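You operate a simulated robot arm through the tools that you are given. There is no shell and no other tool.

The job below is to be done with a simulated robot arm. You get a single attempt, and the scene is never put back.

TASK
Wax the pale scuff off the grand's rim and shut the tin again.
Fine: beige pad, cream tin on the keybed; pad back in its place. What is to be rubbed or washed off counts as gone when no trace of it is left.

The check looks at the end state, three seconds after you hand in, the way a careful person would. Anything else that was tipped, shoved, dropped, spilled or broken makes it a failure.

THE ROBOT
A 7-joint arm with a two-finger parallel gripper, fixed in place. Base frame: the origin is at the foot of the arm, x ahead of it, y to its left, z up. Units: m, rad, N and s.
With the tool pointing down near the work surface it reaches from about 0.44 to 0.92 m from the base axis. Its first joint turns from -2.496 to 2.496 rad. Payload 3 kg.
The tool frame sits at the grasp point between the pads (the TCP): z along the fingers, y along the line on which they close. The tips reach 0.03 m beyond it. Largest opening 0.094 m; finger width 0.028, thickness 0.01; the body of the gripper, 0.05 by 0.096 m, starts 0.055 m behind the TCP.
Orientation is told as [roll, pitch, yaw] about the base's x, y, z axes, in that order, counted from this pose: with the fingers straight down and closing along the base's y, the tool's x points along the base's -x, its y along +y and its z along -z.

THE INTERFACE
- The arm moves only by the tool apply_moves. Its argument "motion" is a list that holds one entry, the list of rows, each a list of 7 numbers: the shift along the tool's x, y, z in m, then the turn, a rotation vector about the tool's x, y, z in rad, then the closure, from 0 (fully open) to 1 (shut). In form: [[[x, y, z, wx, wy, wz, claw], ...]]. A call has 1 to 20 rows; each row shifts and turns the commanded pose from where the row before left it, along the tool's axes as they then stand. Each row takes 0.2 s and may step no farther than 0.05 m and 0.15 rad from the row before; otherwise, or with a gripper value out of range, the whole call is refused. Where a pose cannot be reached the arm comes as near as it can. A force on the tool above 40 N (or 10 N above the force at the start of the call, whichever is more), or a blocked arm, ends the call early, and 0.2 s more pass. The fingers move at their own pace (about 0.072 m/s each) and stop on an object; they squeeze with about 27 N. The grip force told is the motor's: it shows also when the fingers shut on nothing. Time passes only in rows, and 0.2 s behind the last, so rows that do not move let the fingers close. The reply holds the time, the measured pose of the TCP, the force on the tool along the base axes, the opening and the grip force, in the units named above and with some noise, with the torque about the TCP (base axes, N m) and any sound that the robot's microphone picked up, and new pictures: "views" is both (left out), scene, wrist or none.
- Cameras (640 x 400 px; columns grow to the right, rows downward): "scene" is fixed at [0.0502, -0.5002, 1.4685]; the picture's right is [0.75, -0.66, 0.00], its down [-0.26, -0.29, -0.92] and it looks along [0.61, 0.69, -0.39] (base axes); focal length 376 px, centre (320, 200). "wrist" rides on the gripper at [0.076, 0.014, -0.102] in the tool frame; the picture's right is [-0.18, 0.98, 0.00], its down [-0.75, -0.14, -0.64] and it looks along [-0.63, -0.12, 0.77] (tool axes); focal length 243 px, centre (320, 200). There is no depth. A picture from a camera that has moved, and an enlarged one, comes with that camera's place and axes in the base frame and with its lens.
- close_up(camera, box): a new picture of the part [left, top, right, bottom] of that camera's present view, enlarged. It takes no simulated time.
- finish_job(): hands the job in; it is judged then, once.

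Places have to be worked out from the pictures, the camera data and where the tool is seen. Open the gripper and draw the arm clear of the work before you hand the job in, unless the task says otherwise.

The tools are called after "Request:" as name(argument=value, ...) on one line, values as JSON. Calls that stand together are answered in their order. apply_moves: Moves the arm, as the interface text tells. Its arguments: {"type":"object","properties":{"motion":{"type":"array"},"views":{"type":"string","enum":["both","scene","wrist","none"]}},"required":["motion"]} The other tools are called the same way: close_up (camera, box) takes an enlarged picture of a part of a camera's view; finish_job () hands the job in.

At the start:

```text
time_s: 0.0
ee_pos: [0.3411, 0.4305, 1.257]
tool_rot: [0.0, 0.0, 0.0]
ft_force: [0.0, -0.2, 0.7]
torque: [0.0, 0.0, 0.01]
gripper_width: 0.094
grasp_force: 0.1
```

scene: 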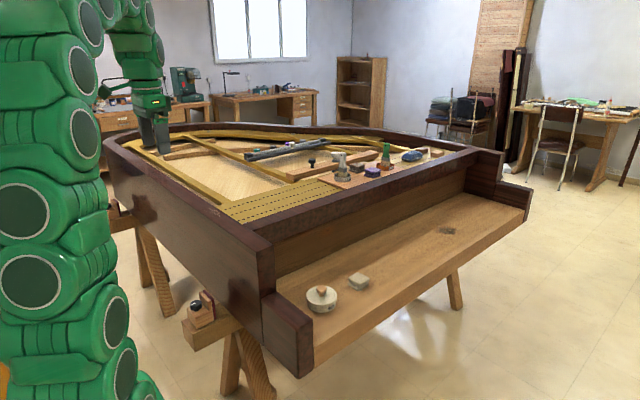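
wrist: 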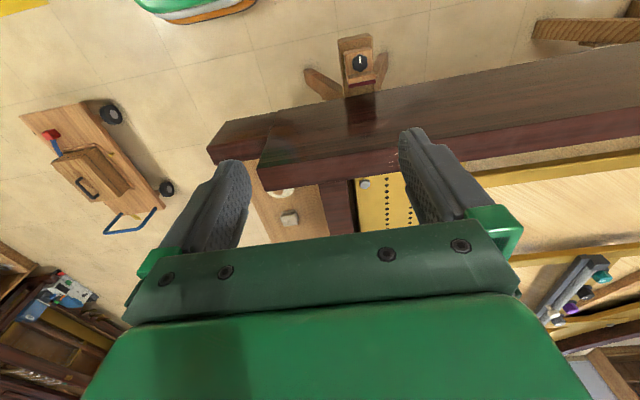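

I start by looking closely at the keybed, the tin, the pad and the rim before moving anything.

Request:
close_up(camera="scene", box=[280, 250, 400, 325])

Request:
close_up(camera="scene", box=[100, 120, 300, 245])

Request:
close_up(camera="scene", box=[320, 120, 540, 257])

Request:
close_up(camera="wrist", box=[200, 40, 440, 240])

```text
5.33 times, centred on (340, 288) of scene
camera zoom: at [0.0502, -0.5002, 1.4685], right [0.75, -0.66, 0.0], down [-0.26, -0.29, -0.92], along [0.61, 0.69, -0.39], focal length 2003 px, centre (213, -267)
```

zoom: 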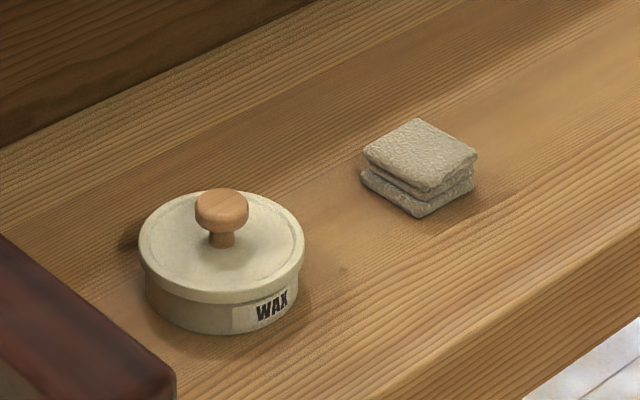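

```text
3.20 times, centred on (200, 182) of scene
camera zoom: at [0.0502, -0.5002, 1.4685], right [0.75, -0.66, 0.0], down [-0.26, -0.29, -0.92], along [0.61, 0.69, -0.39], focal length 1202 px, centre (704, 256)
```

zoom: 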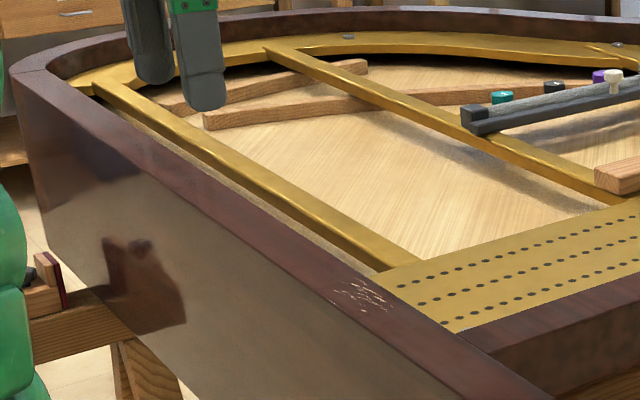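

```text
2.91 times, centred on (430, 188) of scene
camera zoom: at [0.0502, -0.5002, 1.4685], right [0.75, -0.66, 0.0], down [-0.26, -0.29, -0.92], along [0.61, 0.69, -0.39], focal length 1093 px, centre (0, 234)
```

zoom: 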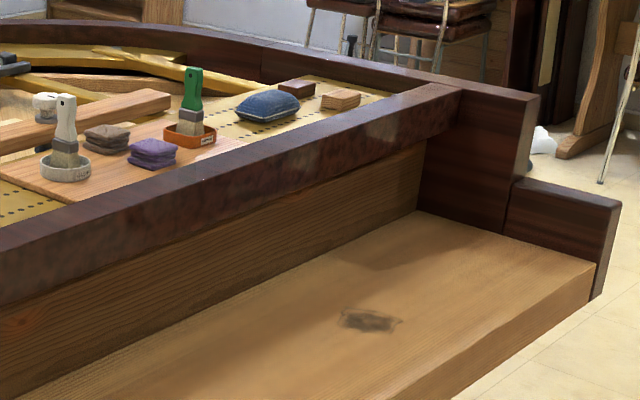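

```text
2.00 times, centred on (320, 140) of wrist
camera zoom: at [0.2653, 0.4453, 1.3592], right [0.18, 0.98, 0.0], down [0.75, -0.14, 0.64], along [0.63, -0.12, -0.77], focal length 485 px, centre (320, 320)
```

zoom: 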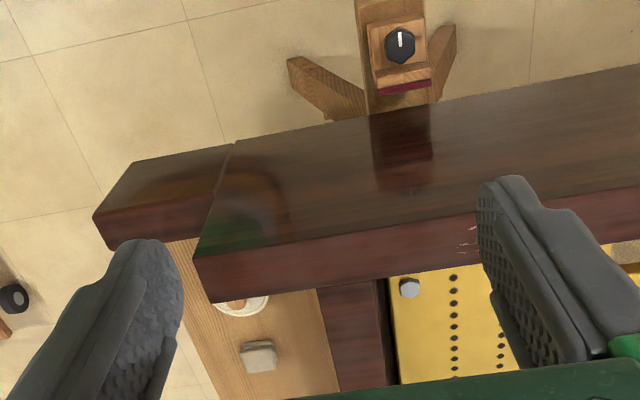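

The scuff triangulates to about (0.51, 0.53, 0.97) on top of the left rim; the pad is near (0.86, 0.22, 0.71) and the tin near (0.70, 0.22). I need more detail of the rim front corner and the scuff for geometry.

Request:
close_up(camera="scene", box=[200, 190, 328, 270])

Request:
close_up(camera="scene", box=[192, 195, 240, 225])

Request:
close_up(camera="scene", box=[240, 220, 400, 380])

Request:
close_up(camera="scene", box=[300, 130, 460, 230])

Request:
close_up(camera="wrist", box=[360, 130, 424, 180])

```text
5.00 times, centred on (264, 230) of scene
camera zoom: at [0.0502, -0.5002, 1.4685], right [0.75, -0.66, 0.0], down [-0.26, -0.29, -0.92], along [0.61, 0.69, -0.39], focal length 1878 px, centre (600, 50)
```

zoom: 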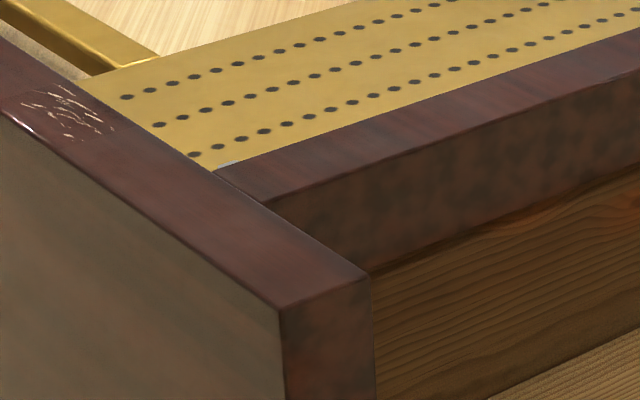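

```text
13.33 times, centred on (216, 210) of scene
camera zoom: at [0.0502, -0.5002, 1.4685], right [0.75, -0.66, 0.0], down [-0.26, -0.29, -0.92], along [0.61, 0.69, -0.39], focal length 5008 px, centre (1707, 67)
```

zoom: 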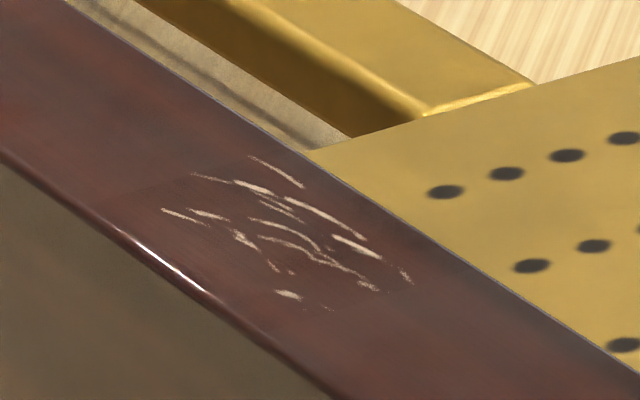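

```text
2.50 times, centred on (320, 300) of scene
camera zoom: at [0.0502, -0.5002, 1.4685], right [0.75, -0.66, 0.0], down [-0.26, -0.29, -0.92], along [0.61, 0.69, -0.39], focal length 939 px, centre (320, -50)
```

zoom: 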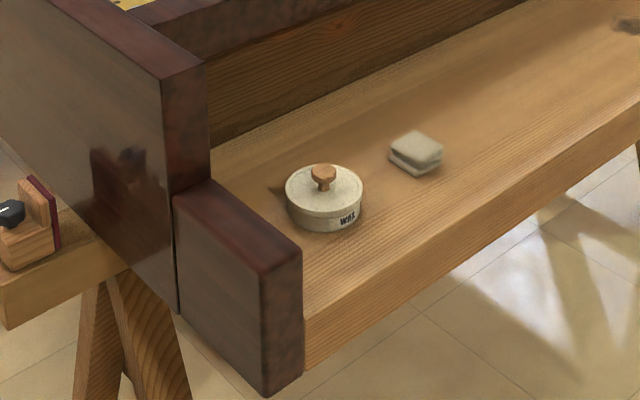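

```text
4.00 times, centred on (380, 180) of scene
camera zoom: at [0.0502, -0.5002, 1.4685], right [0.75, -0.66, 0.0], down [-0.26, -0.29, -0.92], along [0.61, 0.69, -0.39], focal length 1502 px, centre (80, 280)
```

zoom: 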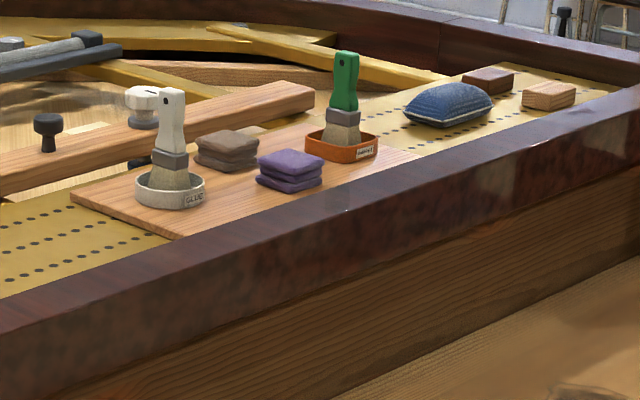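

```text
8.00 times, centred on (392, 155) of wrist
camera zoom: at [0.2653, 0.4453, 1.3592], right [0.18, 0.98, 0.0], down [0.75, -0.14, 0.64], along [0.63, -0.12, -0.77], focal length 1941 px, centre (-256, 560)
```

zoom: 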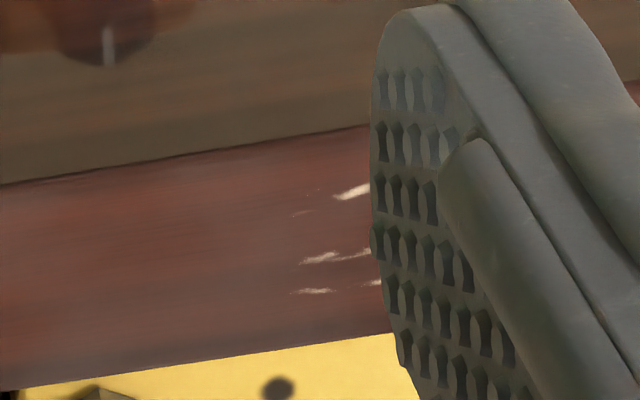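

Using the finer zooms, the rim top is at z≈0.947, with the scuff spanning x 0.51–0.55 and y 0.53–0.63. The front of the rim ends at y≈0.266, and the stretcher front is at y≈0.387. I move to a vantage point above the rim corner so the wrist camera sees the tin and pad.

Request:
apply_moves(motion=[[[-0.0227, -0.0229, 0.0296, 0, 0, 0, 0], [-0.0227, -0.0229, 0.0296, 0, 0, 0, 0], [-0.0227, -0.0229, 0.0296, 0, 0, 0, 0], [-0.0227, -0.0229, 0.0296, 0, 0, 0, 0], [-0.0227, -0.0229, 0.0296, 0, 0, 0, 0], [-0.0227, -0.0229, 0.0296, 0, 0, 0, 0], [-0.0227, -0.0229, 0.0296, 0, 0, 0, 0], [0, 0, 0, 0, 0, 0, 0]]], views="both")

```text
time_s: 1.8
ee_pos: [0.5009, 0.2705, 1.0501]
tool_rot: [0.001, 0.0, -0.001]
ft_force: [0.0, -0.1, -0.1]
torque: [0.01, 0.0, 0.01]
gripper_width: 0.0937
grasp_force: 0.0
camera wrist: at [0.4251, 0.285, 1.1526], right [0.18, 0.98, 0.0], down [0.75, -0.14, 0.64], along [0.63, -0.12, -0.77], focal length 243 px, centre (320, 200)
```

scene: 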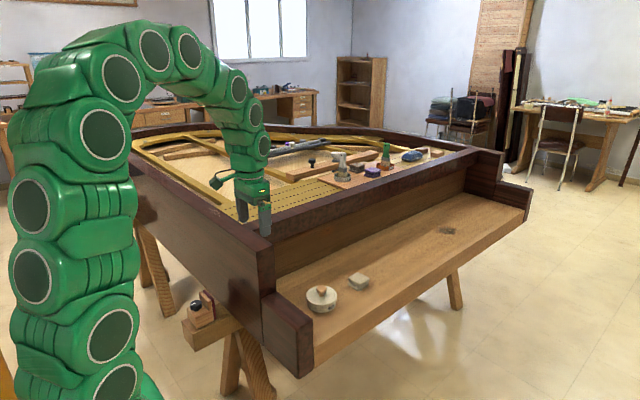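
wrist: 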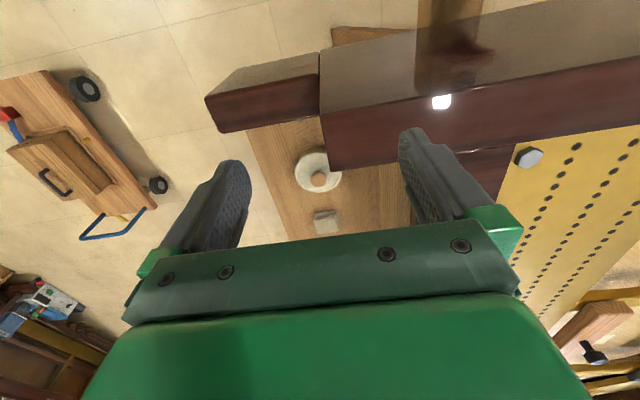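

The wrist camera now sees the tin and pad. I take enlarged views for measuring.

Request:
close_up(camera="wrist", box=[264, 130, 376, 200])

Request:
close_up(camera="wrist", box=[200, 40, 456, 240])

Request:
close_up(camera="wrist", box=[290, 195, 360, 240])

```text
5.71 times, centred on (320, 165) of wrist
camera zoom: at [0.4251, 0.285, 1.1526], right [0.18, 0.98, 0.0], down [0.75, -0.14, 0.64], along [0.63, -0.12, -0.77], focal length 1386 px, centre (320, 400)
```

zoom: 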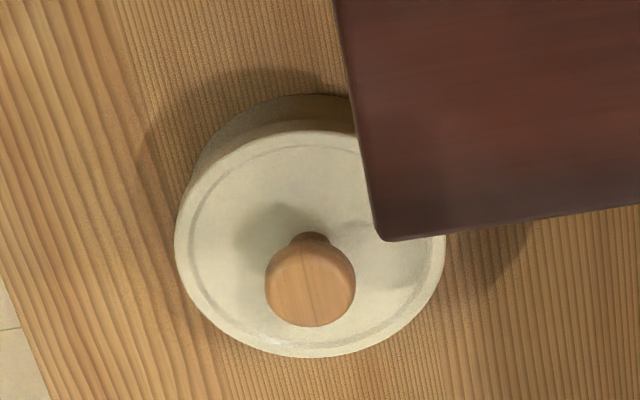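

```text
2.00 times, centred on (328, 140) of wrist
camera zoom: at [0.4251, 0.285, 1.1526], right [0.18, 0.98, 0.0], down [0.75, -0.14, 0.64], along [0.63, -0.12, -0.77], focal length 485 px, centre (304, 320)
```

zoom: 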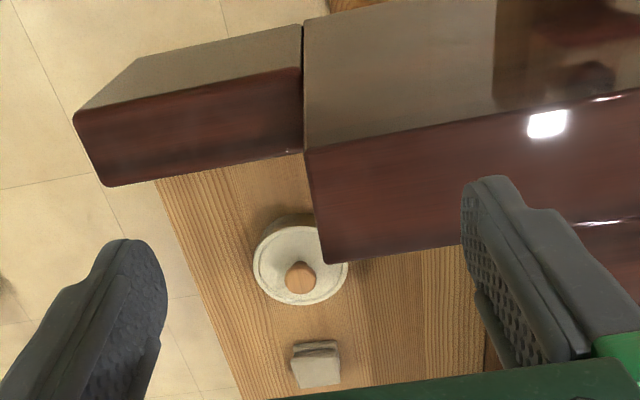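

```text
8.89 times, centred on (325, 218) of wrist
camera zoom: at [0.4251, 0.285, 1.1526], right [0.18, 0.98, 0.0], down [0.75, -0.14, 0.64], along [0.63, -0.12, -0.77], focal length 2157 px, centre (276, 44)
```

zoom: 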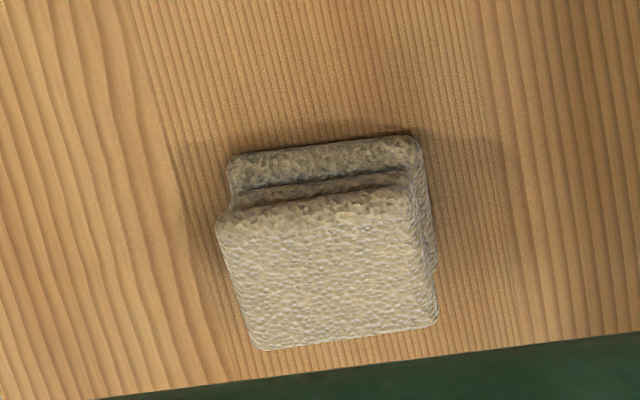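

Triangulating with both cameras, the lid's knob is at (0.701, 0.229), its top at z≈0.755 and about 31 mm across. The lid top is at ≈0.726 and the keybed at ≈0.70. The pad is centred at (0.863, 0.218), ~53 mm square and 22 mm thick. I move horizontally over the tin, then lower part of the way.

Request:
apply_moves(motion=[[[-0.04, -0.0083, 0, 0, 0, 0, 0], [-0.04, -0.0083, 0, 0, 0, 0, 0], [-0.04, -0.0083, 0, 0, 0, 0, 0], [-0.04, -0.0083, 0, 0, 0, 0, 0], [-0.0396, -0.0085, 0, 0, 0, 0, 0], [0, 0, 0.045, 0, 0, 0, 0], [0, 0, 0.045, 0, 0, 0, 0], [0, 0, 0.045, 0, 0, 0, 0], [0, 0, 0.045, 0, 0, 0, 0], [0, 0, 0, 0, 0, 0, 0]]], views="both")

```text
time_s: 4.0
ee_pos: [0.6983, 0.2293, 0.8689]
tool_rot: [0.0, 0.0, 0.0]
ft_force: [-0.1, -0.1, -0.4]
torque: [0.02, 0.03, 0.0]
gripper_width: 0.0938
grasp_force: 0.1
camera wrist: at [0.6235, 0.2436, 0.9708], right [0.18, 0.98, 0.0], down [0.75, -0.14, 0.64], along [0.63, -0.12, -0.77], focal length 243 px, centre (320, 200)
```

scene: 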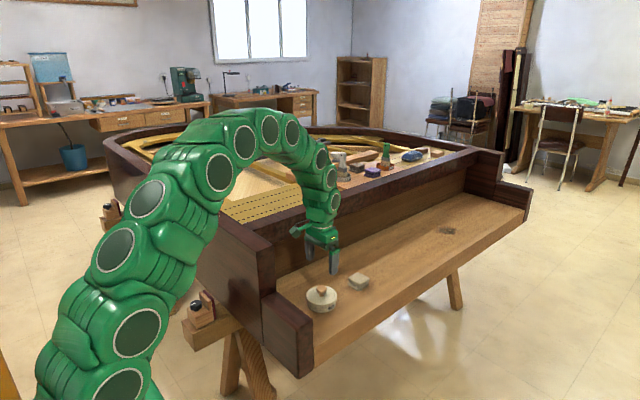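
wrist: 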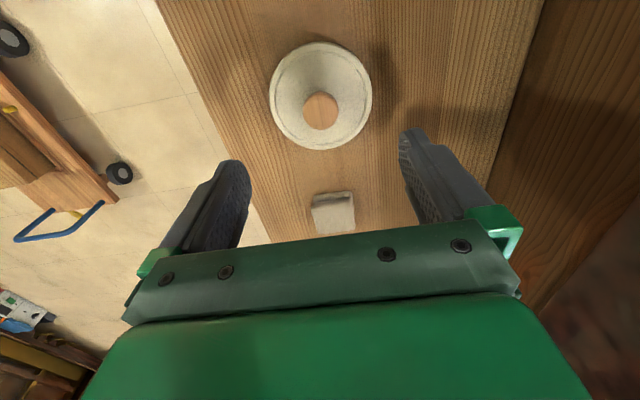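

The gripper is above the tin. I zoom in for the alignment of the knob with the fingers and to see free room on the keybed for the lid.

Request:
close_up(camera="wrist", box=[256, 35, 384, 155])

Request:
close_up(camera="scene", box=[280, 215, 408, 325])

```text
3.33 times, centred on (320, 95) of wrist
camera zoom: at [0.6235, 0.2436, 0.9708], right [0.18, 0.98, 0.0], down [0.75, -0.14, 0.64], along [0.63, -0.12, -0.77], focal length 809 px, centre (320, 550)
```

zoom: 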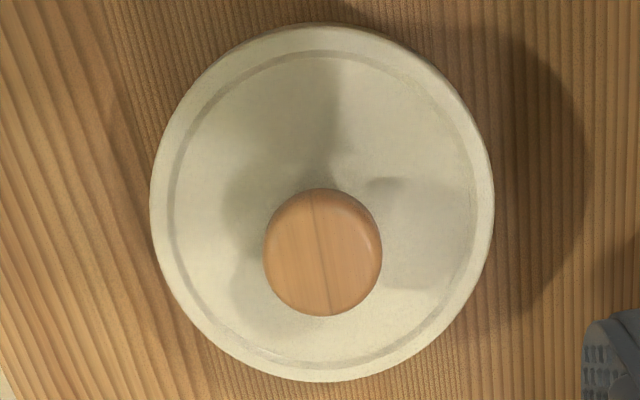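

```text
3.64 times, centred on (344, 270) of scene
camera zoom: at [0.0502, -0.5002, 1.4685], right [0.75, -0.66, 0.0], down [-0.26, -0.29, -0.92], along [0.61, 0.69, -0.39], focal length 1366 px, centre (233, -54)
```

zoom: 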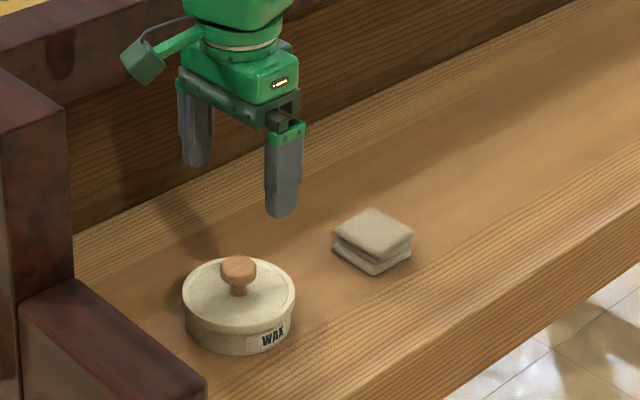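

Knob centre is at (0.701, 0.229), with the cap spanning z≈0.735–0.755. I lower the open fingers around it with the tips stopping a few mm above the lid.

Request:
apply_moves(motion=[[[-0.001, 0, 0.03, 0, 0, 0, 0], [-0.001, 0, 0.03, 0, 0, 0, 0], [0, 0, 0.025, 0, 0, 0, 0], [0, 0, 0.015, 0, 0, 0, 0], [0, 0, 0, 0, 0, 0, 0]]], views="both")

```text
time_s: 5.2
ee_pos: [0.7011, 0.23, 0.7696]
tool_rot: [0.0, 0.001, 0.001]
ft_force: [0.9, -0.2, -0.4]
torque: [0.01, -0.02, 0.02]
gripper_width: 0.0942
grasp_force: 0.1
camera wrist: at [0.6258, 0.2438, 0.872], right [0.18, 0.98, 0.0], down [0.75, -0.14, 0.64], along [0.63, -0.12, -0.77], focal length 243 px, centre (320, 200)
```

scene: 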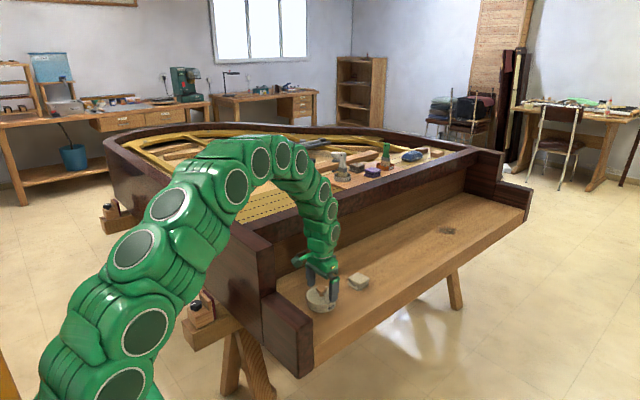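
wrist: 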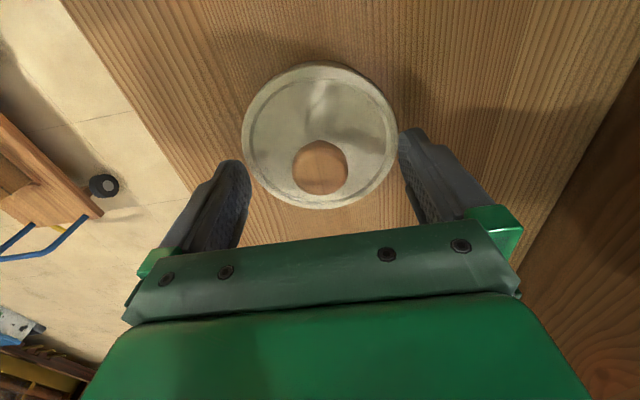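

I check the finger tips' height against the knob and lid up close.

Request:
close_up(camera="scene", box=[280, 240, 376, 320])

Request:
close_up(camera="wrist", box=[200, 50, 450, 230])

```text
5.00 times, centred on (328, 280) of scene
camera zoom: at [0.0502, -0.5002, 1.4685], right [0.75, -0.66, 0.0], down [-0.26, -0.29, -0.92], along [0.61, 0.69, -0.39], focal length 1878 px, centre (280, -200)
```

zoom: 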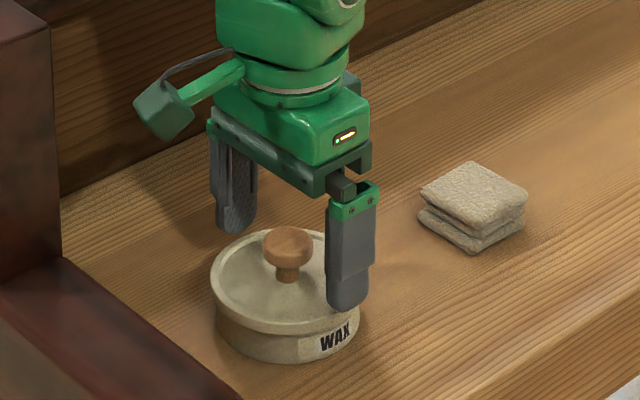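

```text
2.22 times, centred on (325, 140) of wrist
camera zoom: at [0.6258, 0.2438, 0.872], right [0.18, 0.98, 0.0], down [0.75, -0.14, 0.64], along [0.63, -0.12, -0.77], focal length 539 px, centre (309, 333)
```

zoom: 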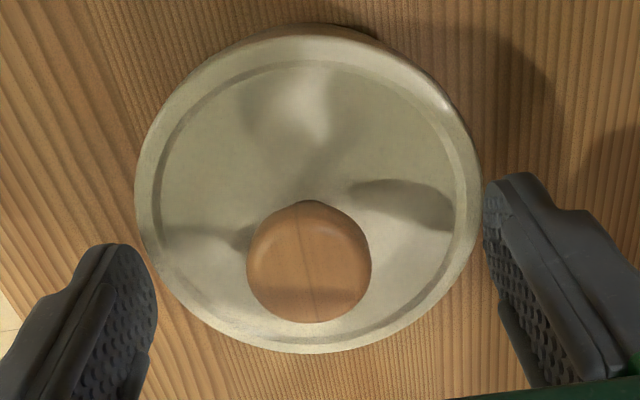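

The knob is centred between the fingers and the tips are clear of the lid. I lower 8 mm more and close on the knob.

Request:
apply_moves(motion=[[[0, 0.0, 0.008, 0, 0, 0, 0], [0, 0, 0, 0, 0, 0, 0], [0, 0, 0, 0, 0, 0, 0.5], [0, 0, 0, 0, 0, 0, 1], [0, 0, 0, 0, 0, 0, 1], [0, 0, 0, 0, 0, 0, 1]]], views="both")

```text
time_s: 5.7
ee_pos: [0.7023, 0.2292, 0.7652]
tool_rot: [0.001, -0.001, 0.0]
ft_force: [-7.0, -2.5, 12.5]
torque: [-0.09, 0.26, 0.01]
gripper_width: 0.094
grasp_force: 0.0
stopped in row 2: the force on the tool passed its limit at 53 N (the readings are from after the stop); the commanded pose is now the measured one
camera wrist: at [0.6258, 0.2437, 0.8675], right [0.18, 0.98, 0.0], down [0.75, -0.14, 0.64], along [0.63, -0.12, -0.77], focal length 243 px, centre (320, 200)
```

scene: 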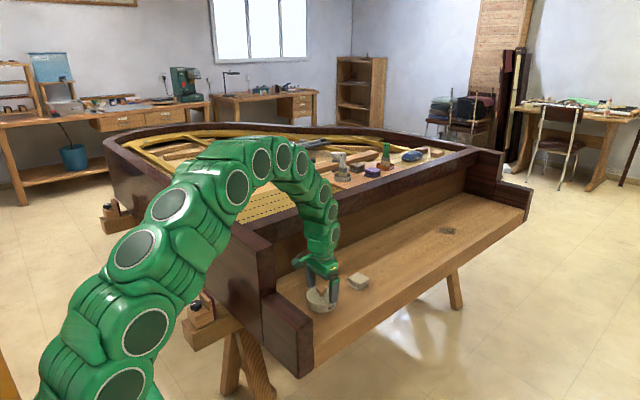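
wrist: 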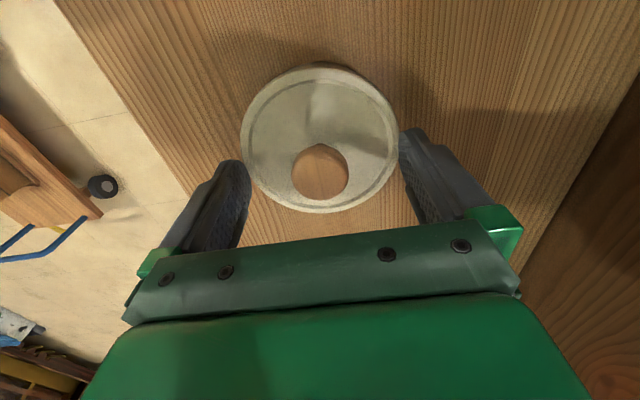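

Both finger tips touched the lid's outer edge, so the lid top sits at about 0.735, higher than I judged. I back off about 4 mm and check the force clears before closing.

Request:
apply_moves(motion=[[[0, 0, -0.005, 0, 0, 0, 0], [0, 0, 0, 0, 0, 0, 0], [0, 0, 0, 0, 0, 0, 0]]], views="wrist")

Request:
close_up(camera="scene", box=[280, 240, 376, 320])

```text
time_s: 6.5
ee_pos: [0.7016, 0.2305, 0.7698]
tool_rot: [0.0, 0.002, -0.001]
ft_force: [0.8, -0.5, 0.2]
torque: [0.0, 0.0, 0.01]
gripper_width: 0.094
grasp_force: 0.1
camera wrist: at [0.6259, 0.2438, 0.8718], right [0.18, 0.98, 0.0], down [0.75, -0.14, 0.64], along [0.63, -0.12, -0.77], focal length 243 px, centre (320, 200)
```

wrist: 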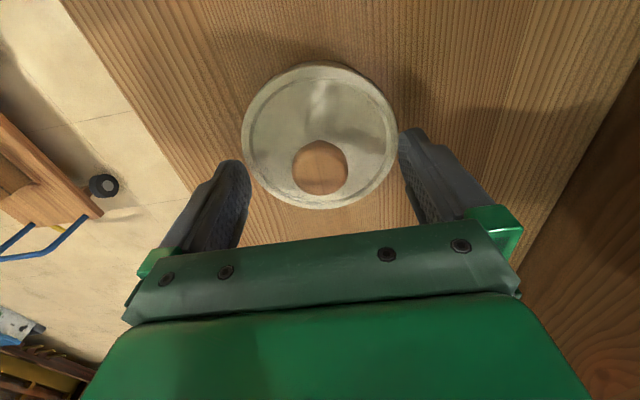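

```text
5.00 times, centred on (328, 280) of scene
camera zoom: at [0.0502, -0.5002, 1.4685], right [0.75, -0.66, 0.0], down [-0.26, -0.29, -0.92], along [0.61, 0.69, -0.39], focal length 1878 px, centre (280, -200)
```

zoom: 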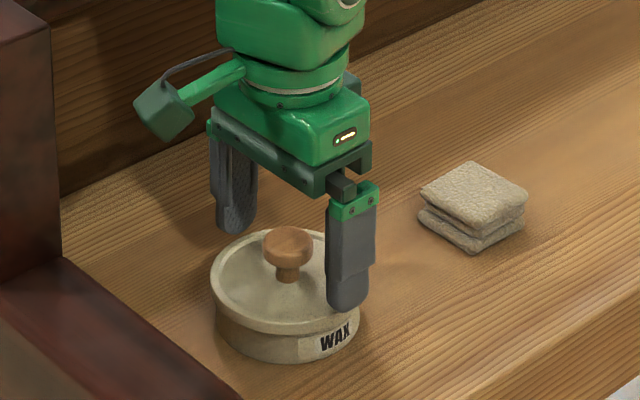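

Force is zero again and the tin sits unmoved. I close on the knob at this height.

Request:
apply_moves(motion=[[[0, -0.001, 0.001, 0, 0, 0, 0.4], [0, 0, 0, 0, 0, 0, 0.6], [0, 0, 0, 0, 0, 0, 0.8], [0, 0, 0, 0, 0, 0, 1], [0, 0, 0, 0, 0, 0, 1]]], views="wrist")

Request:
close_up(camera="scene", box=[280, 240, 376, 320])

```text
time_s: 7.7
ee_pos: [0.7024, 0.2297, 0.7685]
tool_rot: [0.0, -0.001, 0.0]
ft_force: [0.8, 0.5, 0.1]
torque: [0.01, 0.01, 0.02]
gripper_width: 0.0297
grasp_force: 27.2
heard: snap
camera wrist: at [0.6259, 0.243, 0.8709], right [0.18, 0.98, 0.0], down [0.75, -0.14, 0.64], along [0.63, -0.12, -0.77], focal length 243 px, centre (320, 200)
```

wrist: 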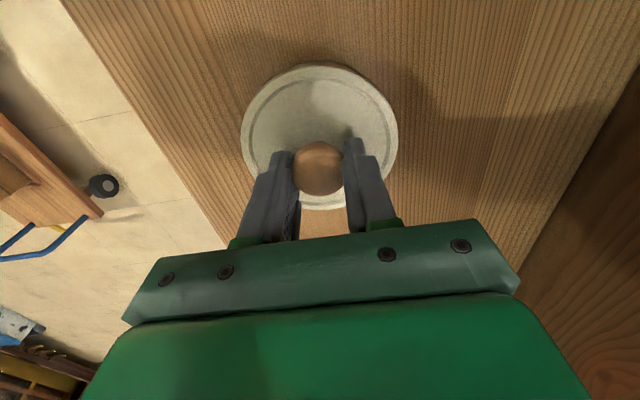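

```text
5.00 times, centred on (328, 280) of scene
camera zoom: at [0.0502, -0.5002, 1.4685], right [0.75, -0.66, 0.0], down [-0.26, -0.29, -0.92], along [0.61, 0.69, -0.39], focal length 1878 px, centre (280, -200)
```

zoom: 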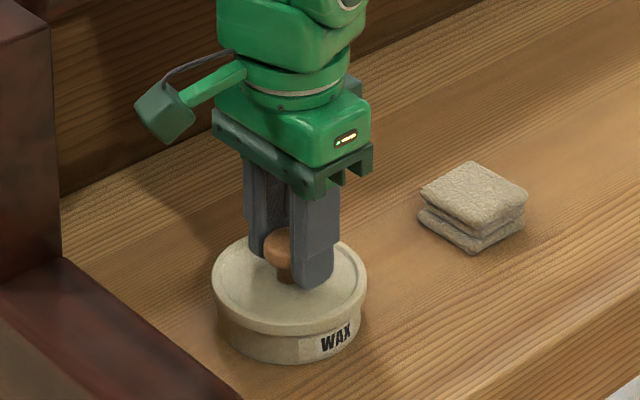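

The knob is held (opening 29.7 mm, grip 27 N); a snap was heard. I lift slowly to see whether the lid comes free.

Request:
apply_moves(motion=[[[0, 0, -0.004, 0, 0, 0, 1], [0, 0, -0.006, 0, 0, 0, 1], [0, 0, -0.01, 0, 0, 0, 1], [0, 0, -0.02, 0, 0, 0, 1], [0, 0, -0.02, 0, 0, 0, 1], [0, 0, 0, 0, 0, 0, 1]]], views="both")

Request:
close_up(camera="scene", box=[280, 220, 400, 320])

```text
time_s: 9.1
ee_pos: [0.7013, 0.2288, 0.8298]
tool_rot: [0.0, -0.003, 0.0]
ft_force: [0.2, 0.2, -0.3]
torque: [0.02, 0.01, -0.03]
gripper_width: 0.0297
grasp_force: 26.5
camera wrist: at [0.6258, 0.2428, 0.9314], right [0.18, 0.98, 0.0], down [0.75, -0.14, 0.64], along [0.63, -0.12, -0.77], focal length 243 px, centre (320, 200)
```

scene: 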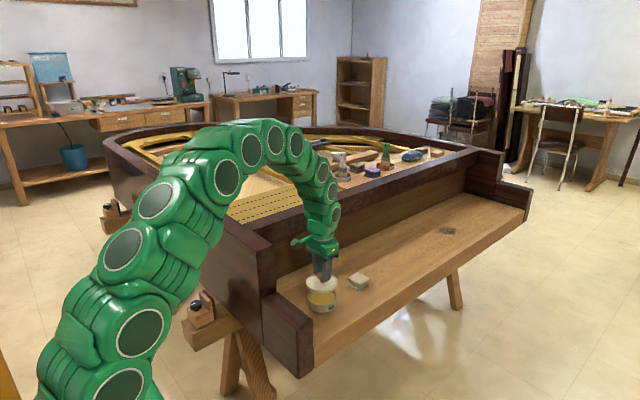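
wrist: 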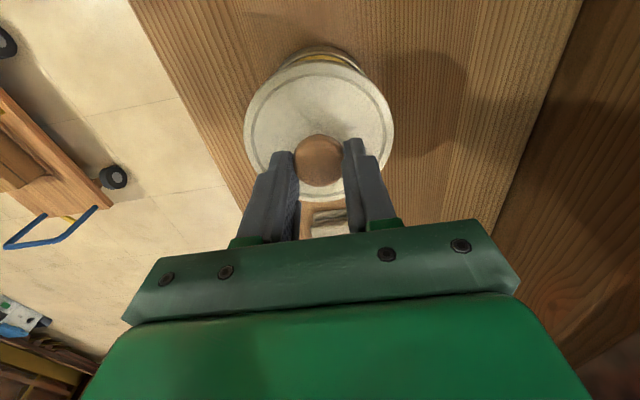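

```text
4.00 times, centred on (340, 270) of scene
camera zoom: at [0.0502, -0.5002, 1.4685], right [0.75, -0.66, 0.0], down [-0.26, -0.29, -0.92], along [0.61, 0.69, -0.39], focal length 1502 px, centre (240, -80)
```

zoom: 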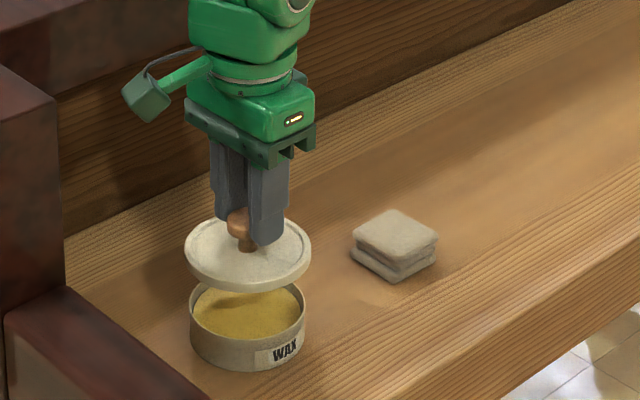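

The lid is off and yellow wax is visible inside the tin. I carry the lid to a free spot on the keybed behind, around (0.79, 0.305), clear of the tin, the pad and the stretcher.

Request:
apply_moves(motion=[[[-0.0222, 0.019, 0, 0, 0, 0, 1], [-0.0222, 0.019, 0, 0, 0, 0, 1], [-0.0222, 0.019, 0, 0, 0, 0, 1], [-0.0222, 0.019, 0, 0, 0, 0, 1], [0, 0, 0, 0, 0, 0, 1]]], views="both")

Request:
close_up(camera="scene", box=[280, 190, 420, 320])

```text
time_s: 10.2
ee_pos: [0.7919, 0.3052, 0.8285]
tool_rot: [0.001, -0.003, 0.001]
ft_force: [0.1, -0.2, 1.2]
torque: [0.02, 0.01, -0.01]
gripper_width: 0.03
grasp_force: 27.0
camera wrist: at [0.7158, 0.3196, 0.9308], right [0.18, 0.98, 0.0], down [0.75, -0.14, 0.64], along [0.63, -0.12, -0.77], focal length 243 px, centre (320, 200)
```

scene: 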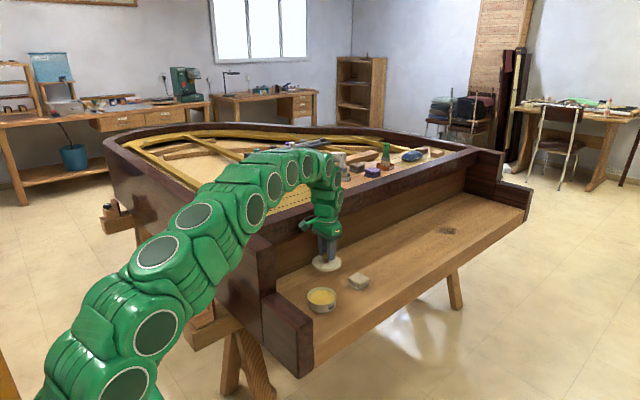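
wrist: 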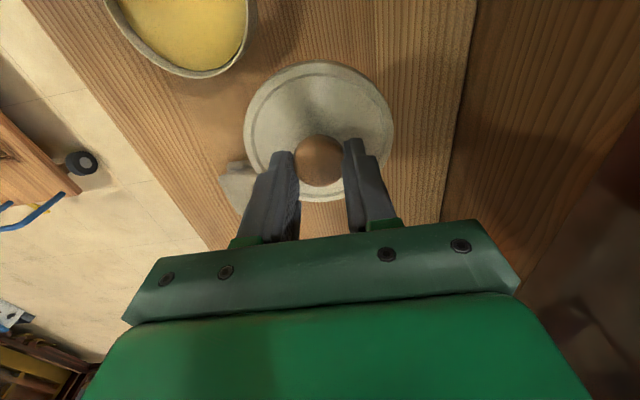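

```text
3.08 times, centred on (350, 255) of scene
camera zoom: at [0.0502, -0.5002, 1.4685], right [0.75, -0.66, 0.0], down [-0.26, -0.29, -0.92], along [0.61, 0.69, -0.39], focal length 1156 px, centre (228, 31)
```

zoom: 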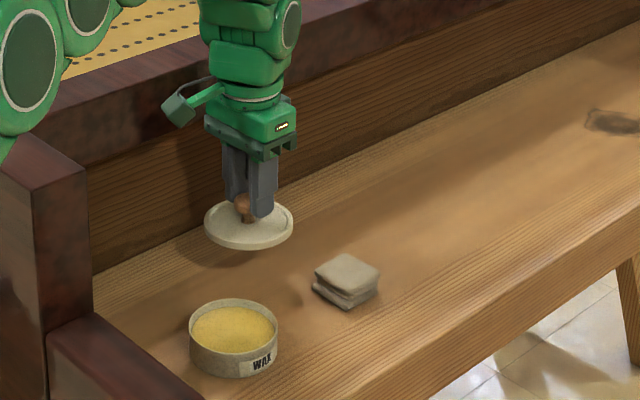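

The lid hangs clear of everything over the target spot. I lower it, slowing near the keybed.

Request:
apply_moves(motion=[[[0, 0, 0.03, 0, 0, 0, 1], [0, 0, 0.025, 0, 0, 0, 1], [0, 0, 0.01, 0, 0, 0, 1], [0, 0, 0.003, 0, 0, 0, 1], [0, 0, 0, 0, 0, 0, 1]]], views="both")

Request:
close_up(camera="scene", box=[290, 230, 390, 320])

```text
time_s: 11.4
ee_pos: [0.7917, 0.3035, 0.7595]
tool_rot: [0.0, 0.0, 0.0]
ft_force: [0.8, 0.0, -0.4]
torque: [0.02, 0.0, 0.02]
gripper_width: 0.0298
grasp_force: 27.0
camera wrist: at [0.7147, 0.3193, 0.8624], right [0.18, 0.98, 0.0], down [0.75, -0.14, 0.64], along [0.63, -0.12, -0.77], focal length 243 px, centre (320, 200)
```

scene: 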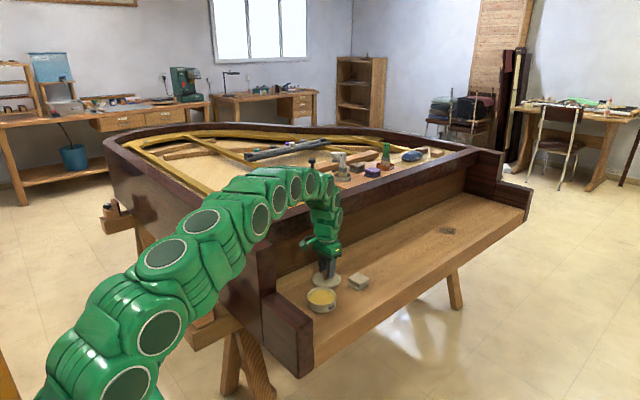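
wrist: 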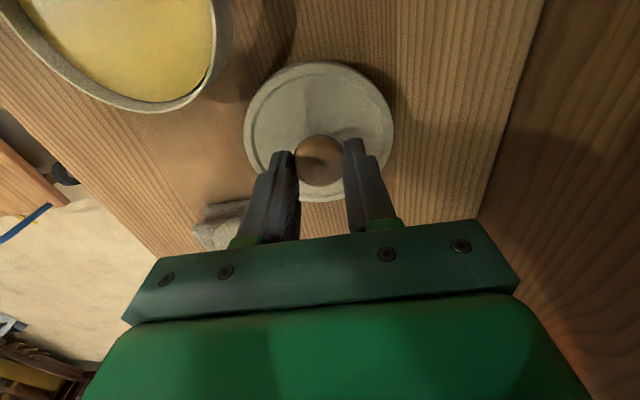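

```text
4.44 times, centred on (340, 275) of scene
camera zoom: at [0.0502, -0.5002, 1.4685], right [0.75, -0.66, 0.0], down [-0.26, -0.29, -0.92], along [0.61, 0.69, -0.39], focal length 1669 px, centre (231, -133)
```

zoom: 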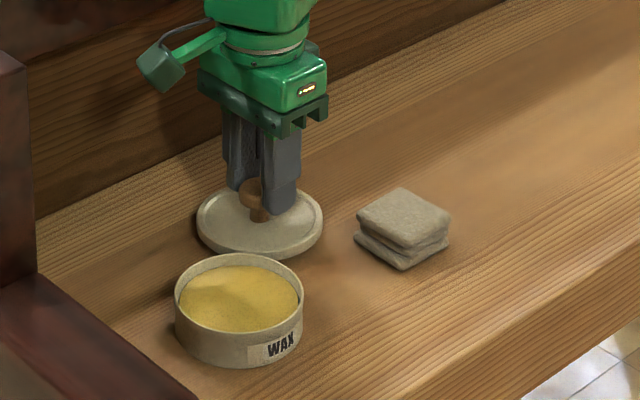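

No contact yet. I creep down in 1.5 mm steps.

Request:
apply_moves(motion=[[[0, 0, 0.0015, 0, 0, 0, 1], [0, 0, 0.0015, 0, 0, 0, 1], [0, 0, 0, 0, 0, 0, 1]]], views="none")

Request:
apply_moves(motion=[[[0, 0, 0.0015, 0, 0, 0, 1], [0, 0, 0.0005, 0, 0, 0, 1], [0, 0, 0, 0, 0, 0, 1]]], views="none")

```text
time_s: 12.2
ee_pos: [0.7916, 0.3045, 0.7572]
tool_rot: [0.0, -0.001, 0.0]
ft_force: [0.3, 0.6, 0.2]
torque: [-0.01, 0.01, 0.0]
gripper_width: 0.0296
grasp_force: 27.3
```

```text
time_s: 13.1
ee_pos: [0.7902, 0.3048, 0.7543]
tool_rot: [0.0, 0.002, 0.001]
ft_force: [0.5, -0.2, -0.7]
torque: [0.01, 0.03, 0.0]
gripper_width: 0.0297
grasp_force: 27.3
```

Still no contact at z≈0.754; I continue downward in small steps, reading the force.

Request:
apply_moves(motion=[[[0, 0, 0.0015, 0, 0, 0, 1], [0, 0, 0.0005, 0, 0, 0, 1], [0, 0, 0, 0, 0, 0, 1]]], views="none")

Request:
close_up(camera="scene", box=[310, 250, 360, 295])

```text
time_s: 13.8
ee_pos: [0.7909, 0.3048, 0.7531]
tool_rot: [-0.001, -0.003, 0.001]
ft_force: [0.0, -0.8, 4.7]
torque: [0.18, -0.01, 0.0]
gripper_width: 0.03
grasp_force: 27.2
```

```text
8.89 times, centred on (335, 272) of scene
camera zoom: at [0.0502, -0.5002, 1.4685], right [0.75, -0.66, 0.0], down [-0.26, -0.29, -0.92], along [0.61, 0.69, -0.39], focal length 3338 px, centre (187, -444)
```

zoom: 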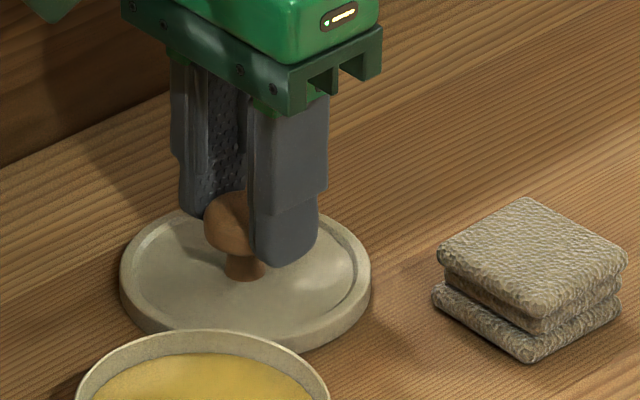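

Contact at z≈0.753 (4.7 N): the lid rests on the keybed. I release, let it settle, then lift straight up.

Request:
apply_moves(motion=[[[0, 0, 0, 0, 0, 0, 0.5], [0, 0, 0, 0, 0, 0, 0.4], [0, 0, 0, 0, 0, 0, 0.4], [0, 0, -0.01, 0, 0, 0, 0.4], [0, 0, -0.03, 0, 0, 0, 0.4], [0, 0, -0.04, 0, 0, 0, 0.4], [0, 0, 0, 0, 0, 0, 0]]], views="both")

Request:
close_up(camera="scene", box=[290, 230, 390, 320])

```text
time_s: 15.4
ee_pos: [0.7891, 0.3044, 0.8331]
tool_rot: [0.0, -0.001, 0.001]
ft_force: [-1.1, 0.3, -0.3]
torque: [0.01, 0.0, 0.02]
gripper_width: 0.0939
grasp_force: 0.1
camera wrist: at [0.7144, 0.3186, 0.9364], right [0.18, 0.98, 0.0], down [0.75, -0.14, 0.64], along [0.63, -0.12, -0.77], focal length 243 px, centre (320, 200)
```

scene: 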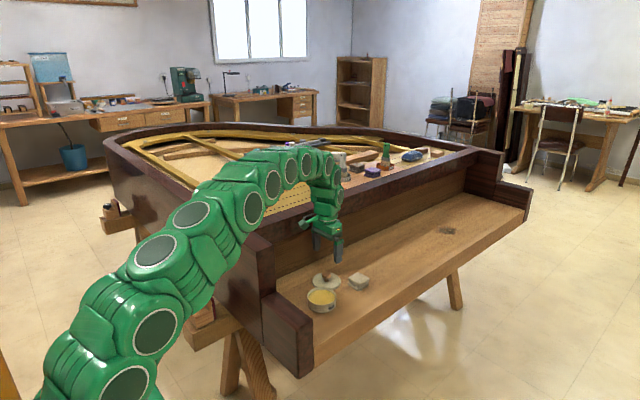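
wrist: 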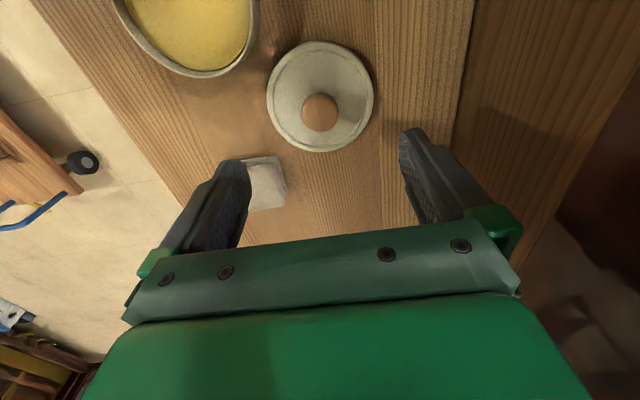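

```text
4.44 times, centred on (340, 275) of scene
camera zoom: at [0.0502, -0.5002, 1.4685], right [0.75, -0.66, 0.0], down [-0.26, -0.29, -0.92], along [0.61, 0.69, -0.39], focal length 1669 px, centre (231, -133)
```

zoom: 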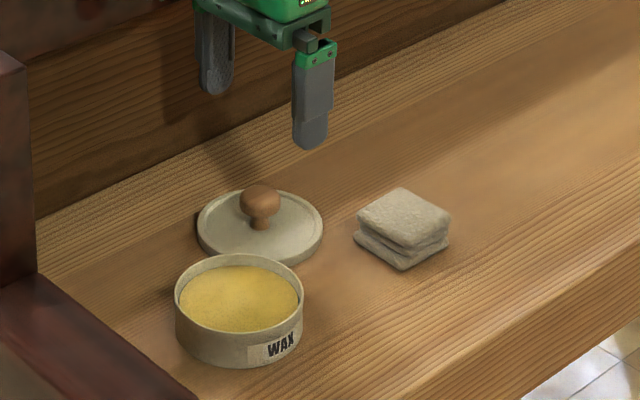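

The lid lies flat and stable. Now I move over the pad (around (0.863, 0.218)) at the same height to align.

Request:
apply_moves(motion=[[[-0.0247, -0.0288, 0, 0, 0, 0, 0], [-0.0247, -0.0288, 0, 0, 0, 0, 0], [-0.0246, -0.0288, 0, 0, 0, 0, 0], [0, 0, 0, 0, 0, 0, 0], [0, 0, 0, 0, 0, 0, 0]]], views="both")

Request:
close_up(camera="wrist", box=[220, 30, 420, 180])

Request:
close_up(camera="scene", box=[300, 210, 412, 310])

```text
time_s: 16.6
ee_pos: [0.8654, 0.2181, 0.8334]
tool_rot: [0.0, -0.002, -0.001]
ft_force: [0.6, -0.1, -0.6]
torque: [-0.02, -0.01, 0.01]
gripper_width: 0.094
grasp_force: 0.1
camera wrist: at [0.7886, 0.2326, 0.9361], right [0.18, 0.98, 0.0], down [0.75, -0.14, 0.64], along [0.63, -0.12, -0.77], focal length 243 px, centre (320, 200)
```

scene: 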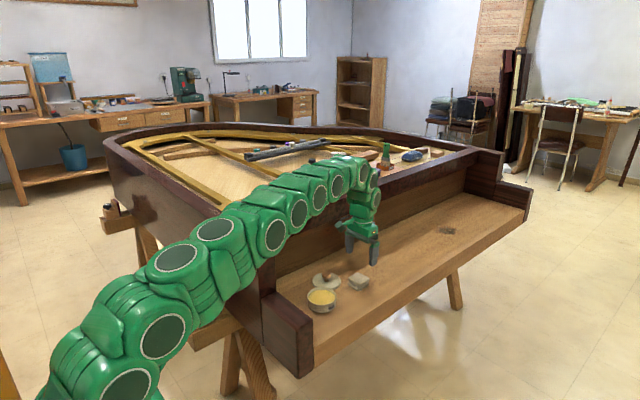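
wrist: 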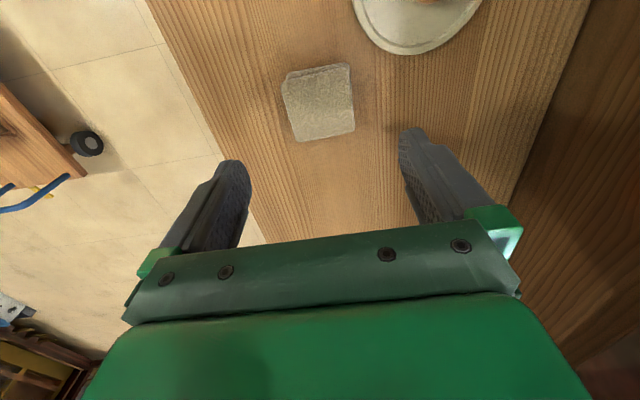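

```text
2.67 times, centred on (320, 105) of wrist
camera zoom: at [0.7886, 0.2326, 0.9361], right [0.18, 0.98, 0.0], down [0.75, -0.14, 0.64], along [0.63, -0.12, -0.77], focal length 647 px, centre (320, 453)
```

zoom: 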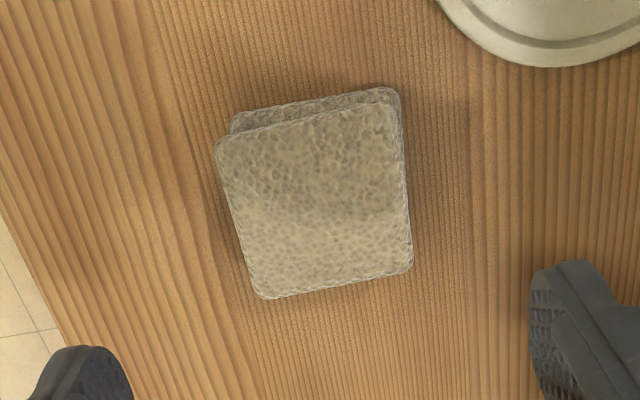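

```text
4.00 times, centred on (356, 260) of scene
camera zoom: at [0.0502, -0.5002, 1.4685], right [0.75, -0.66, 0.0], down [-0.26, -0.29, -0.92], along [0.61, 0.69, -0.39], focal length 1502 px, centre (176, -40)
```

zoom: 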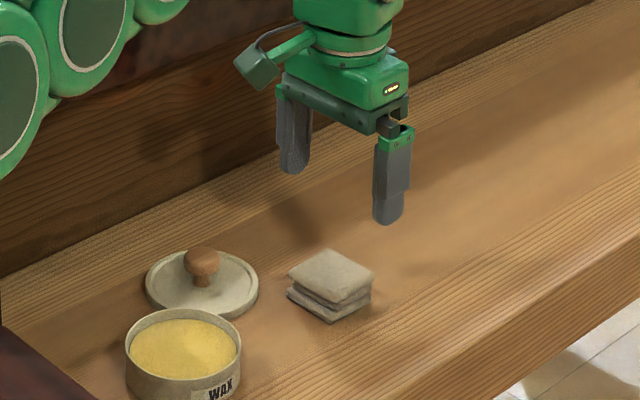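

The pad centre is at about (0.860, 0.219), square to the axes. I shift a few mm and lower so the finger tips sit about 8 mm above the keybed.

Request:
apply_moves(motion=[[[0.0045, 0.001, 0.02, 0, 0, 0, 0], [0, 0, 0.03, 0, 0, 0, 0], [0, 0, 0.025, 0, 0, 0, 0], [0, 0, 0.01, 0, 0, 0, 0], [0, 0, 0, 0, 0, 0, 0], [0, 0, 0, 0, 0, 0, 0]]], views="both")

Request:
close_up(camera="scene", box=[320, 235, 400, 305])

Request:
close_up(camera="wrist", box=[210, 60, 440, 240])

```text
time_s: 18.1
ee_pos: [0.8604, 0.2187, 0.7479]
tool_rot: [0.0, 0.0, 0.0]
ft_force: [-1.0, 0.9, -0.5]
torque: [0.03, -0.01, 0.0]
gripper_width: 0.0942
grasp_force: 0.0
camera wrist: at [0.7846, 0.2337, 0.8511], right [0.18, 0.98, 0.0], down [0.75, -0.14, 0.64], along [0.63, -0.12, -0.77], focal length 243 px, centre (320, 200)
```

scene: 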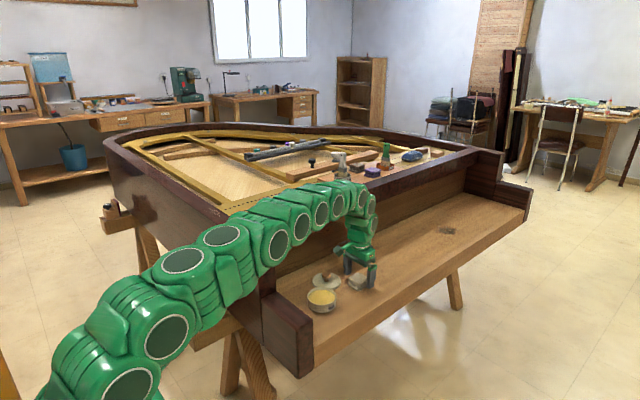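
wrist: 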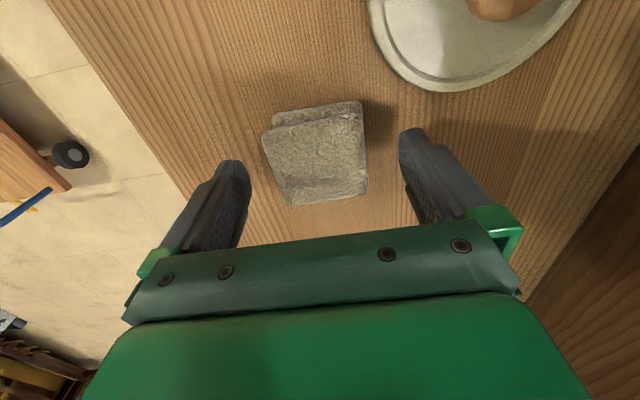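

```text
5.71 times, centred on (360, 270) of scene
camera zoom: at [0.0502, -0.5002, 1.4685], right [0.75, -0.66, 0.0], down [-0.26, -0.29, -0.92], along [0.61, 0.69, -0.39], focal length 2146 px, centre (91, -200)
```

zoom: 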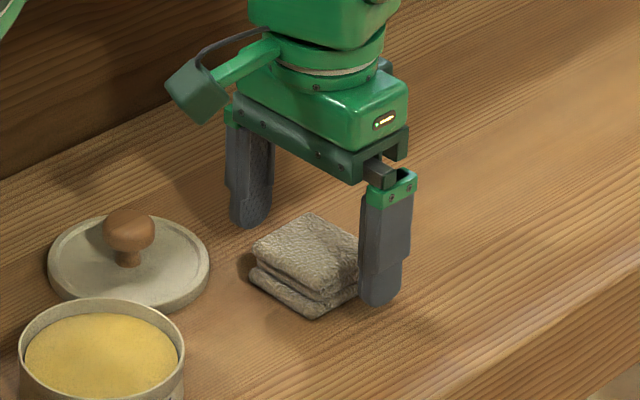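

```text
2.22 times, centred on (325, 150) of wrist
camera zoom: at [0.7846, 0.2337, 0.8511], right [0.18, 0.98, 0.0], down [0.75, -0.14, 0.64], along [0.63, -0.12, -0.77], focal length 539 px, centre (309, 311)
```

zoom: 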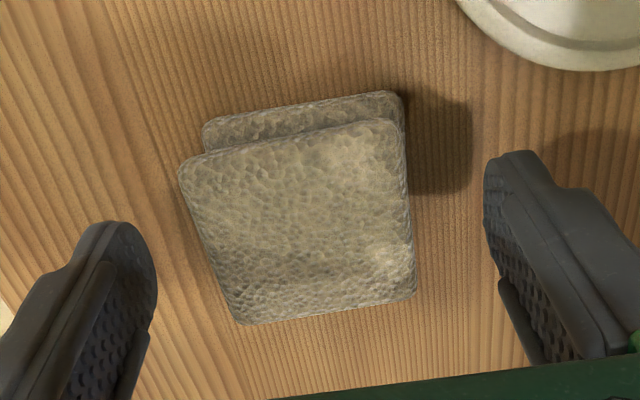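

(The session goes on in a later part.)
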